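You operate a simulated robot arm through the tools that you are given. There is no shell and no other tool. Be economical: measure what you need, move in short steps, check, and stop when the job is done.

Carry out the task below with a simulated robot arm. There is one attempt and no reset: what you move stays moved.

JOB
Take the prime beaker and put it on the teal disc.
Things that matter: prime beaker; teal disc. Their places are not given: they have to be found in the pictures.

The check looks at the end state, three seconds after you hand in, the way a careful person would. Anything else that was tipped, shoved, dropped, spilled or broken makes it a failure.

ROBOT AND FRAMES
A 6-joint arm with a two-finger parallel gripper, fixed in place. Base frame: the origin is at the foot of the arm, x ahead of it, y to its left, z up; the work surface is at about z = 900. Lengths are in mm, angles in rad, forces in N, time in s.
With the tool pointing down near the work surface it reaches from about 240 to 640 mm from the base axis. Its first joint turns from -1.152 to 1.152 rad. Payload 2.7 kg.
The tool frame sits at the grasp point between the pads (the TCP): z along the fingers, y along the line on which they close. The tips reach 23 mm beyond it. The gripper opens to 94 mm. The fingers are 38 mm wide and 10 mm thick; the gripper's body (54 by 96 mm) begins 39 mm behind the TCP.
Orientation is told as [roll, pitch, yaw] about the base's x, y, z axes, in that order, counted from this pose: with the fingers straight down and closing along the base's y, the tool's x points along the base's -x, its y along +y and its z along -z.

CONTROLS
- The arm moves only by the tool arm_command. Its argument "deltas" is a list of rows, each an object of numbers (a shift or turn left out is 0, a gripper value left out holds the last): "rx", "ry", "rz": the turn, a rotation vector about the base's x, y, z in rad; "dx", "dy", "dz": the shift along the base's x, y, z in mm; "claw": the finger opening in mm, from 0 to 94. In form: [{"rx": .., "ry": .., "rz": .., "dx": .., "dy": .., "dz": .., "claw": ..}, ...]. A call has 1 to 8 rows; each row shifts and turns the commanded pose from where the row before left it. A row lasts 0.2 s, in which the tool goes at most 50 mm and 0.15 rad; a call with a longer step from one row to the next is refused whole, and so is a gripper value outside its range. A pose out of reach is approached as far as the arm can. The call stops where the force on the tool passes 40 N (or 10 N more than at its start, if that is more) or the arm is blocked; 0.2 s more then pass. The fingers move at their own pace (about 45 mm/s each) and stop on an object; they squeeze with about 42 N. The grip force told is the motor's: it shows also when the fingers shut on nothing. Time passes only in rows, and 0.2 s behind the last, so rows that do not move let the fingers close. The reply holds the time, the measured pose of the TCP, the force on the tool along the base axes, the opening and the grip force, in the units named above and with some noise.
- Cameras (640 x 400 px; columns grow to the right, rows downward): "scene" is fixed at [53.5, -428, 1413.5]; the picture's right is [0.91, -0.41, 0.00], its down [-0.19, -0.41, -0.89] and it looks along [0.37, 0.81, -0.45] (base axes); focal length 346 px, centre (320, 200). "wrist" rides on the gripper at [-39, 0, -44] in the tool frame; the picture's right is [0.00, -1.00, 0.00], its down [0.97, 0.00, -0.24] and it looks along [0.24, 0.00, 0.97] (tool axes); focal length 218 px, centre (320, 200).
- get_image(camera): a new picture of that camera. It takes no simulated time.
- pixel_to_xyz(camera, pixels): for up to 12 pixels [column, row] of the newest picture of that camera ("zoom" is the newest enlarged one), the place [x, y, z] in the base frame of the surface seen there, good to about 3 mm, but the place of the scene camera against the robot may be out by one fixed shift of up to 18 mm in any direction. It takes no simulated time.
- zoom(camera, box): a new picture of the part [left, top, right, bottom] of that camera's present view, enlarged. It takes no simulated time.
- hand_in(): hands the job in; it is judged then, once.

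Go step by step. Measure first, check grasps and placings, and put right what went wrong. The budget is 60 turns and 26 pictures, counting those below and the enlarged ones. Unless the task says otherwise, let go and move clear before handing in, and close with one line.

The tools are called after "Request:" as name(argument=value, ...) on one line, values as JSON. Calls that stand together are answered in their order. arm_command: Moves the arm, as the interface text tells. Its arguments: {"type":"object","properties":{"deltas":{"type":"array"}},"required":["deltas"]} The other tools are called the same way: get_image (camera) takes a picture; pixel_to_xyz (camera, pixels) gives the place of the surface under pixels of a picture; zoom (camera, box) takes an enlarged picture of a part of a camera's view; hand_in () hands the job in.

At the start:

```text
t: 0.0
tcp_pos: [374.6, 4.1, 1206.5]
tcp_rot: [-0.001, -0.002, -0.001]
wrist_force: [0.7, 0.4, 0.4]
opening: 94.0
gripper_force: 0.0
```

scene: 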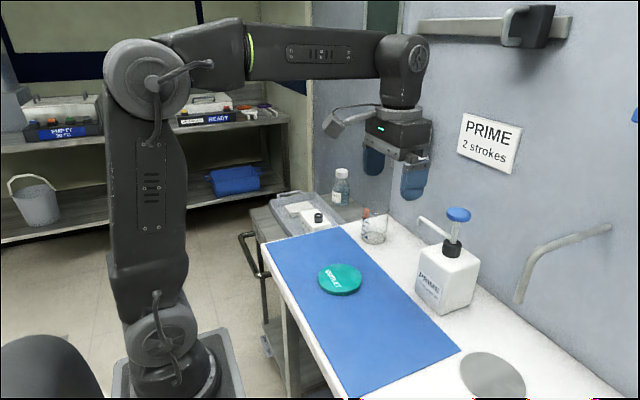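
wrist: 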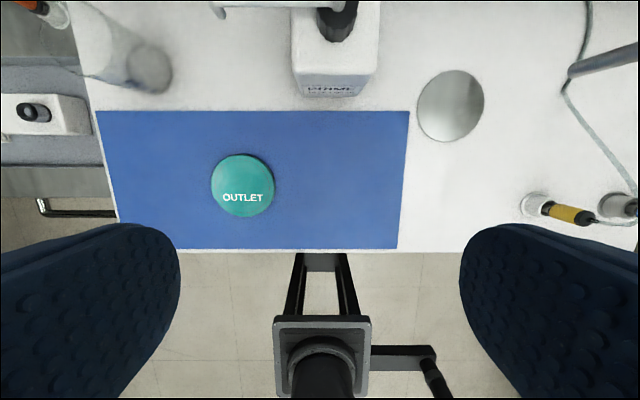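

The scene shows a glass beaker near (374,228), a PRIME pump bottle near (447,275) and a teal disc marked OUTLET near (340,279). I'll look closer at these first.

Request:
zoom(camera="scene", box=[270, 160, 510, 310])

Request:
zoom(camera="wrist", box=[0, 0, 400, 250])

Request:
pixel_to_xyz(camera="wrist", pixels=[[242, 185], [242, 155], [242, 215], [212, 185], [273, 185], [150, 70], [130, 35], [335, 60], [300, 120], [340, 90], [220, 10]])

```text
2.67 times, centred on (390, 235) of scene
```

zoom: 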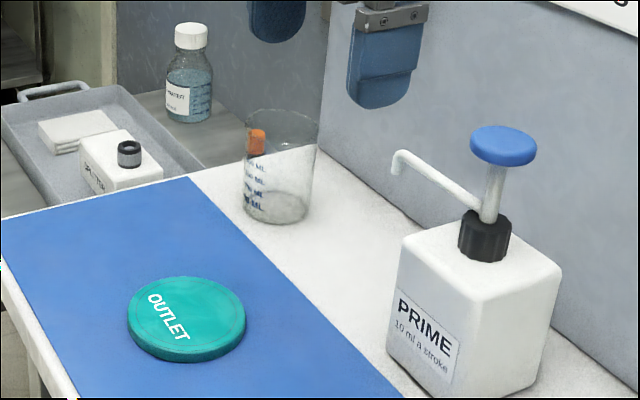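

```text
1.60 times, centred on (200, 125) of wrist
```

zoom: 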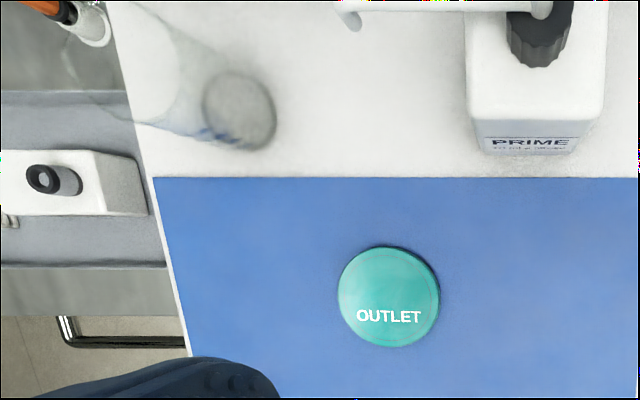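

```text
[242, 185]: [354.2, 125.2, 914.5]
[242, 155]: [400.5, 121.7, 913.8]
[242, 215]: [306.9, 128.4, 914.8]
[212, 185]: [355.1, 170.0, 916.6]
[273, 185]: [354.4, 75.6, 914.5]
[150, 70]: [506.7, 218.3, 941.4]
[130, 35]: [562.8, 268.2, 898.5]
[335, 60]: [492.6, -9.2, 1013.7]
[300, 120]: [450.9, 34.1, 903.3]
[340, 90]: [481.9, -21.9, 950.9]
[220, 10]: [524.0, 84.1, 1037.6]
```

The beaker base is around (506,218) and the disc's top centre is around (354,125,914). Something orange shows near the beaker, so I'll move high above it and look down.

Request:
arm_command(deltas=[{"dx": 15, "dy": 40}, {"dx": 15, "dy": 40}, {"dx": 15, "dy": 40}, {"dx": 15, "dy": 40}, {"dx": 10, "dy": 36}, {}])

Request:
get_image(camera="wrist")

Request:
zoom(camera="scene", box=[335, 190, 415, 250])

```text
t: 1.4
tcp_pos: [444.5, 199.6, 1206.2]
tcp_rot: [-0.001, -0.001, 0.0]
wrist_force: [0.3, -0.3, -0.3]
opening: 94.0
gripper_force: 0.1
```

```text
21 pictures are left
```

wrist: 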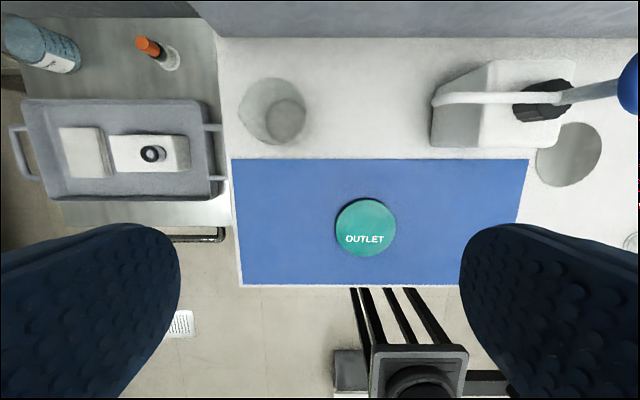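

```text
6.67 times, centred on (375, 220) of scene
```

zoom: 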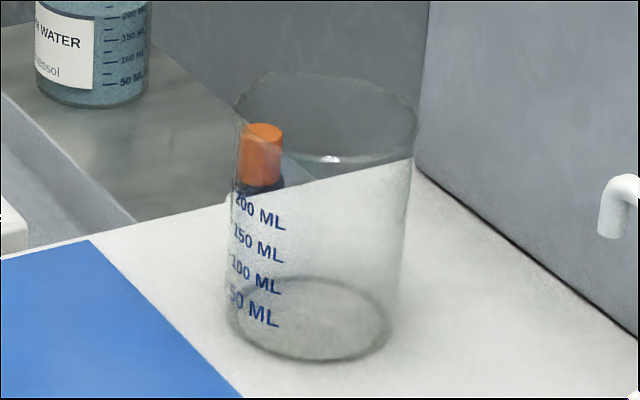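

The beaker looks empty, and the orange thing stands behind it on the side bench. I'll measure the beaker's base (285,120), its rim and the disc, and check the right edge (630,240) for another vessel.

Request:
pixel_to_xyz(camera="wrist", pixels=[[285, 120], [268, 120], [305, 120], [286, 100], [288, 142], [240, 110], [270, 80], [366, 228], [336, 228], [396, 228], [366, 199], [366, 257]])

Request:
zoom(camera="wrist", box=[220, 60, 320, 160])

Request:
pixel_to_xyz(camera="scene", pixels=[[375, 243], [365, 220], [385, 215], [376, 209], [340, 279], [368, 200]])

```text
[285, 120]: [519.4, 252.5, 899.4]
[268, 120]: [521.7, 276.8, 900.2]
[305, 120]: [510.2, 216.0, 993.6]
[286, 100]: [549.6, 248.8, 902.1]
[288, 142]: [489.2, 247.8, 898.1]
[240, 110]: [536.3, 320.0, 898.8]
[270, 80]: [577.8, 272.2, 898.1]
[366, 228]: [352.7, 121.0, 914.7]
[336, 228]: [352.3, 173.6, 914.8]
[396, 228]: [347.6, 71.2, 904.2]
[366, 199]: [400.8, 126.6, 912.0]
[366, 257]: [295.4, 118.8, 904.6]
```

```text
4.00 times, centred on (270, 110) of wrist
```

zoom: 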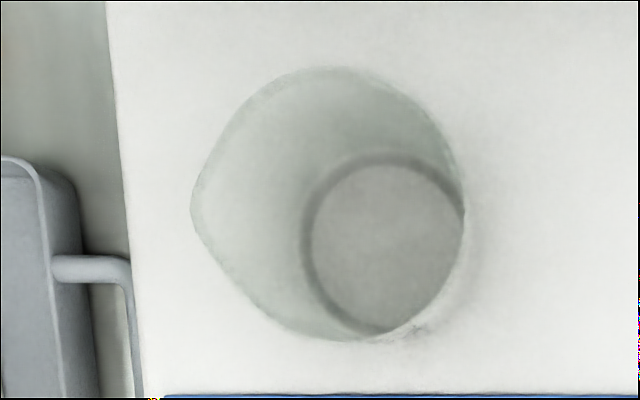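

```text
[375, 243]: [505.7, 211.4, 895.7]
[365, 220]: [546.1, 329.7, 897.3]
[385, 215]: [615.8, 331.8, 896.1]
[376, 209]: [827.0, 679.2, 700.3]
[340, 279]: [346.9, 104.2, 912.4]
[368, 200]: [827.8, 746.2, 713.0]
```

The beaker stands at about (520,250), with a base about 62 mm across, a rim about 72 mm across at z≈997 and its spout toward +y. I'll turn the gripper by +90° so the fingers close along x, clear of the spout, while moving above the beaker.

Request:
arm_command(deltas=[{"dx": 10, "dy": 7, "rz": 0.14}, {"dx": 10, "dy": 7, "rz": 0.14}, {"dx": 10, "dy": 7, "rz": 0.14}, {"dx": 10, "dy": 7, "rz": 0.14}, {"dx": 10, "dy": 7, "rz": 0.14}, {"dx": 10, "dy": 7, "rz": 0.14}, {"dx": 10, "dy": 7, "rz": 0.14}, {"dx": 5.5, "dy": 1.4, "rz": 0.14}])

Request:
arm_command(deltas=[{"rz": 0.15, "dz": -20}, {"rz": 0.15, "dz": -20}, {"rz": 0.15, "dz": -20}, {"dz": -20}, {"dz": -20}, {}])

Request:
get_image(camera="wrist")

Request:
get_image(camera="scene")

```text
t: 3.2
tcp_pos: [501.0, 240.7, 1194.5]
tcp_rot: [-0.001, -0.002, 1.122]
wrist_force: [0.0, -0.2, 0.6]
opening: 93.9
gripper_force: 0.0
out of reach, approached as far as the arm can: row 6, 7
```

```text
t: 4.6
tcp_pos: [501.9, 238.5, 1094.5]
tcp_rot: [-0.002, -0.003, 1.571]
wrist_force: [-0.4, -0.1, -0.9]
opening: 93.9
gripper_force: 0.0
```

```text
18 pictures are left
```

wrist: 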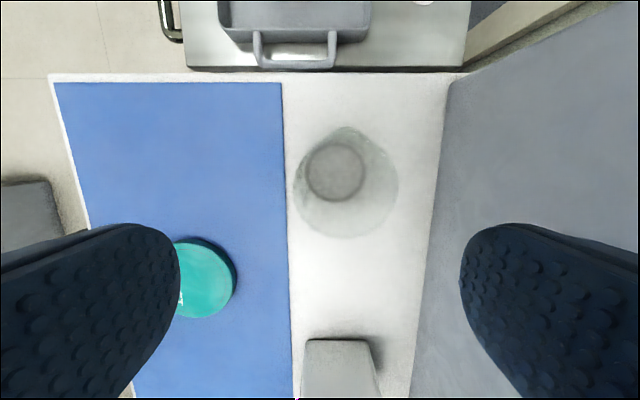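

```text
17 pictures are left
```

scene: 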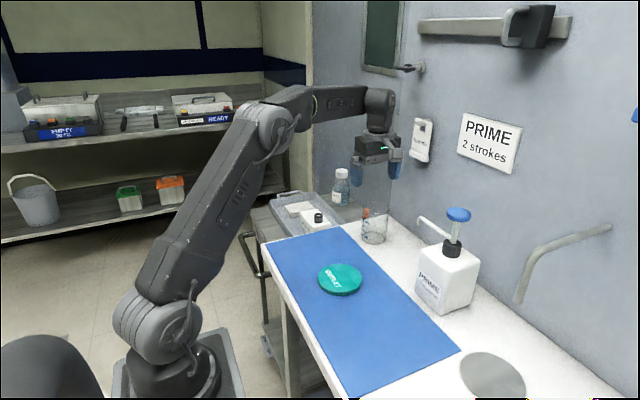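

From this view the base centre (335,172) and the rim (columns 293–399) both give about (518.5,250.5). The earlier shift was clamped at the reach limit, so I'll correct by (+16.6,+12) and then check before going down.

Request:
arm_command(deltas=[{"dx": 8.3, "dy": 6}, {"dx": 8.3, "dy": 6}, {"dz": -25}, {"dz": -20}, {}])

Request:
get_image(camera="wrist")

```text
t: 5.8
tcp_pos: [519.7, 251.0, 1049.6]
tcp_rot: [0.0, -0.001, 1.57]
wrist_force: [-0.3, -0.7, -0.7]
opening: 93.6
gripper_force: 0.1
```

```text
16 pictures are left
```

wrist: 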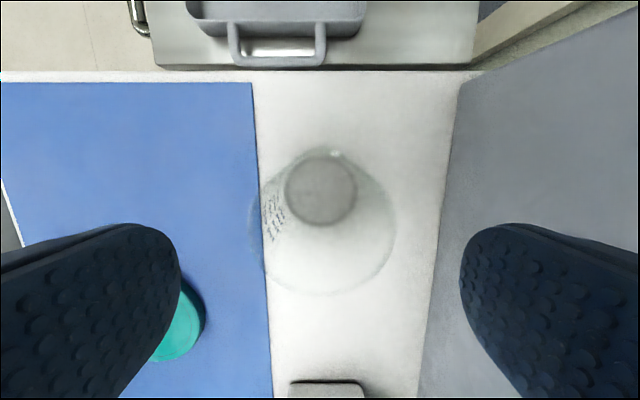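

The beaker is centred between the fingers (base at 321, rim 247–396) and the rim is at about z 995. I'll go down to TCP z≈967, which keeps the gripper body above the rim.

Request:
arm_command(deltas=[{"dz": -20}, {"dz": -20}, {"dz": -20}, {"dz": -15}, {"dz": -8}, {}])

Request:
get_image(camera="wrist")

Request:
zoom(camera="scene", box=[320, 160, 440, 260])

```text
t: 7.2
tcp_pos: [520.1, 251.1, 967.4]
tcp_rot: [0.0, -0.002, 1.572]
wrist_force: [0.1, -0.2, 0.1]
opening: 94.1
gripper_force: 0.1
```

```text
15 pictures are left
```

wrist: 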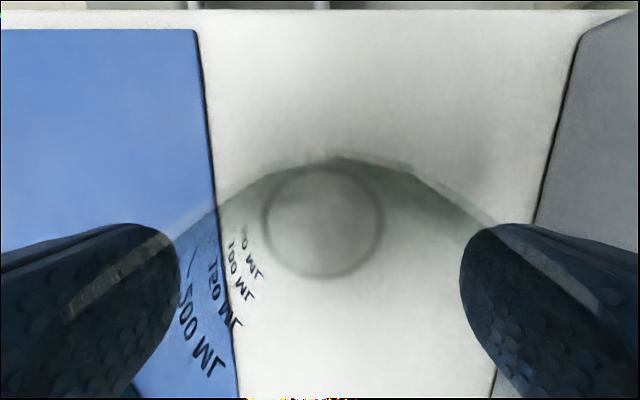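

```text
4.00 times, centred on (380, 210) of scene
```

zoom: 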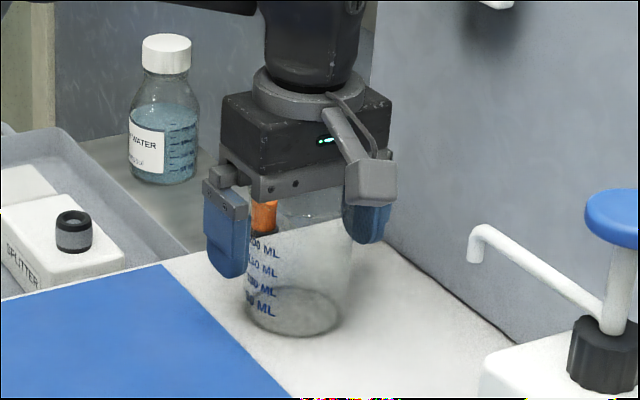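

The fingers straddle the beaker on both sides and the body is clear of the rim. I'll close on it now.

Request:
arm_command(deltas=[{"claw": 55}, {}, {}, {}, {}])

```text
t: 8.4
tcp_pos: [518.5, 252.8, 965.8]
tcp_rot: [0.001, -0.001, 1.571]
wrist_force: [-0.2, -0.4, -0.3]
opening: 69.3
gripper_force: 41.9
```

The fingers stopped at 69 mm with 42 N, so they hold the beaker. I'll lift slowly and look.

Request:
arm_command(deltas=[{"dz": 5}, {"dz": 10}, {"dz": 15}, {"dz": 15}, {"dz": 10}, {}])

Request:
zoom(camera="scene", box=[300, 120, 480, 300])

```text
t: 9.8
tcp_pos: [519.3, 252.2, 1021.3]
tcp_rot: [-0.001, -0.002, 1.571]
wrist_force: [0.5, 0.2, -0.7]
opening: 69.2
gripper_force: 42.5
```

```text
2.22 times, centred on (390, 210) of scene
```

zoom: 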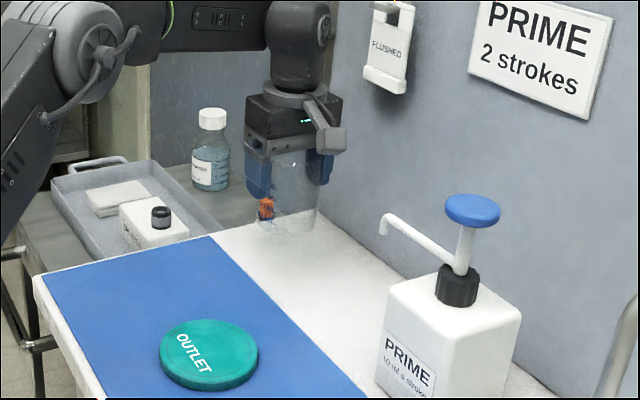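

The beaker is held upright and clear of the table. The disc centre works out to (355,125) with its top at z≈914.5 from both wrist views, so I'll carry the beaker there level.

Request:
arm_command(deltas=[{"dx": -15, "dy": -11}, {"dx": -25, "dy": -19}, {"dx": -28, "dy": -22}, {"dx": -28, "dy": -22}, {"dx": -28, "dy": -22}, {"dx": -25, "dy": -19}, {"dx": -15, "dy": -11}, {}])

Request:
get_image(camera="wrist")

Request:
zoom(camera="scene", box=[260, 170, 420, 310])

```text
t: 11.6
tcp_pos: [355.5, 124.0, 1020.5]
tcp_rot: [0.0, -0.002, 1.569]
wrist_force: [0.5, 0.5, -1.3]
opening: 69.2
gripper_force: 41.3
```

```text
12 pictures are left
```

wrist: 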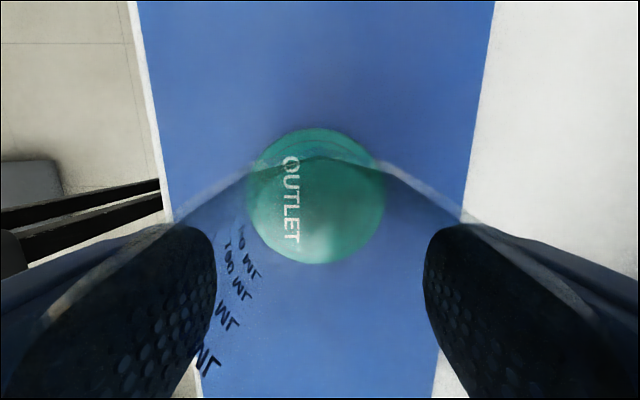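

```text
2.86 times, centred on (340, 240) of scene
```

zoom: 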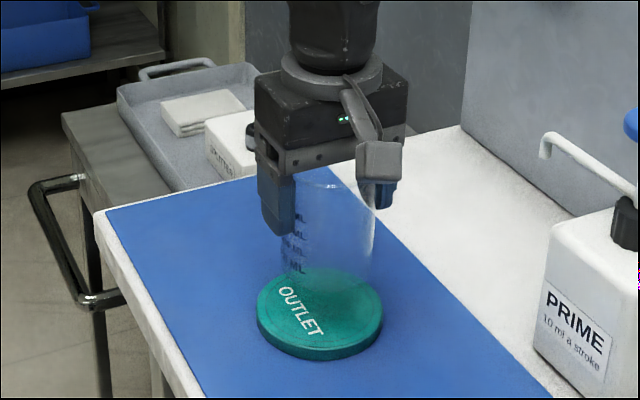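

The beaker is over the disc; the disc centre at (316,196) maps to about (353,128), so I'll shift by (-1,+2). Then I'll lower the last 40 mm gently.

Request:
arm_command(deltas=[{"dx": -1, "dy": 2, "dz": -10}, {"dz": -10}, {"dz": -8}, {"dz": -5}, {}])

Request:
arm_command(deltas=[{"dz": -1.5}, {"dz": -1.5}, {"dz": -1}, {"dz": -1}, {}])

Request:
zoom(camera="scene", box=[300, 220, 400, 300])

```text
t: 12.8
tcp_pos: [354.6, 127.2, 989.5]
tcp_rot: [0.0, -0.002, 1.571]
wrist_force: [-0.9, -0.6, -0.7]
opening: 69.2
gripper_force: 42.2
```

```text
t: 14.0
tcp_pos: [353.7, 127.2, 983.4]
tcp_rot: [0.001, 0.0, 1.571]
wrist_force: [-0.4, 0.8, 0.2]
opening: 69.1
gripper_force: 42.1
```

```text
5.00 times, centred on (350, 260) of scene
```

zoom: 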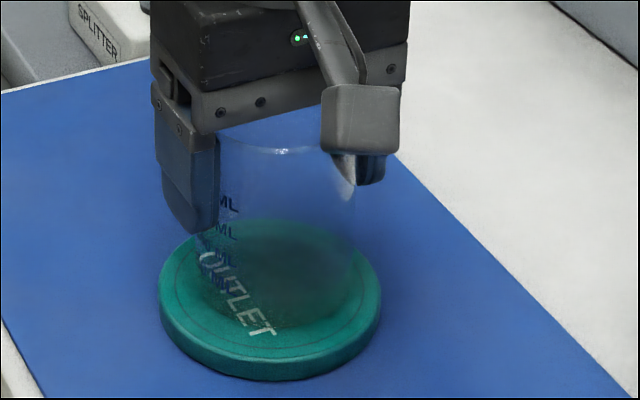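

There's no contact yet at z 983.4, where I expected touchdown near 981. I'll go on in 1 mm steps and watch the force.

Request:
arm_command(deltas=[{"dz": -0.8}, {"dz": -0.7}, {}])

Request:
arm_command(deltas=[{"dz": -0.5}, {"dz": -0.5}, {}])

```text
t: 14.8
tcp_pos: [353.4, 128.2, 981.8]
tcp_rot: [-0.001, -0.003, 1.571]
wrist_force: [0.0, 0.3, 0.3]
opening: 69.4
gripper_force: 41.7
```

```text
t: 15.6
tcp_pos: [353.1, 127.8, 981.2]
tcp_rot: [0.001, -0.002, 1.571]
wrist_force: [-0.5, -0.9, 4.6]
opening: 69.3
gripper_force: 42.1
```

The force rose to 4.6 N, so the beaker is standing on the disc. I'll open the fingers.

Request:
arm_command(deltas=[{"claw": 74}, {"claw": 80}, {"claw": 94}, {}, {}])

Request:
arm_command(deltas=[{"dz": 10}, {"dz": 20}, {"dz": 30}, {"dz": 35}, {"dz": 35}, {}])

Request:
get_image(camera="wrist")

Request:
zoom(camera="scene", box=[260, 170, 500, 320])

```text
t: 16.8
tcp_pos: [354.0, 127.7, 981.7]
tcp_rot: [0.0, -0.002, 1.571]
wrist_force: [1.2, 0.2, 0.1]
opening: 93.7
gripper_force: 0.1
```

```text
t: 18.2
tcp_pos: [354.8, 127.7, 1110.4]
tcp_rot: [0.001, -0.001, 1.57]
wrist_force: [-0.4, -0.1, -0.2]
opening: 93.8
gripper_force: 0.1
```

```text
9 pictures are left
```

wrist: 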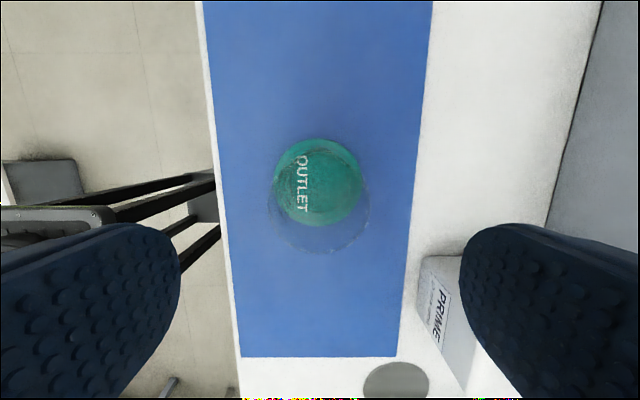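

```text
2.67 times, centred on (380, 245) of scene
```

zoom: 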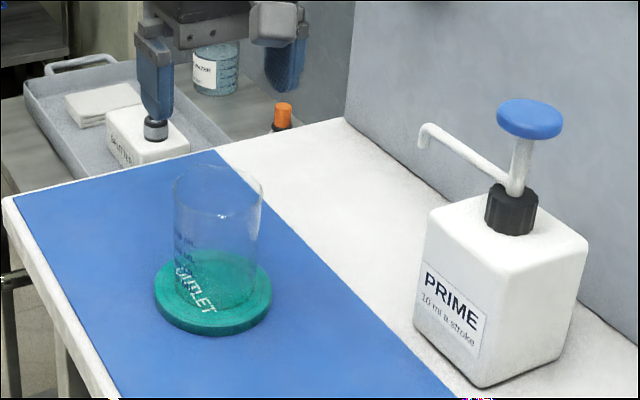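

The beaker stands upright within the teal disc in both views, nothing else has moved, and the gripper is clear. I'm handing in.

Request:
hand_in()

```text
The job is handed in.
```

The prime beaker is standing upright on the teal disc, the gripper is open and clear of it, and nothing else was disturbed.
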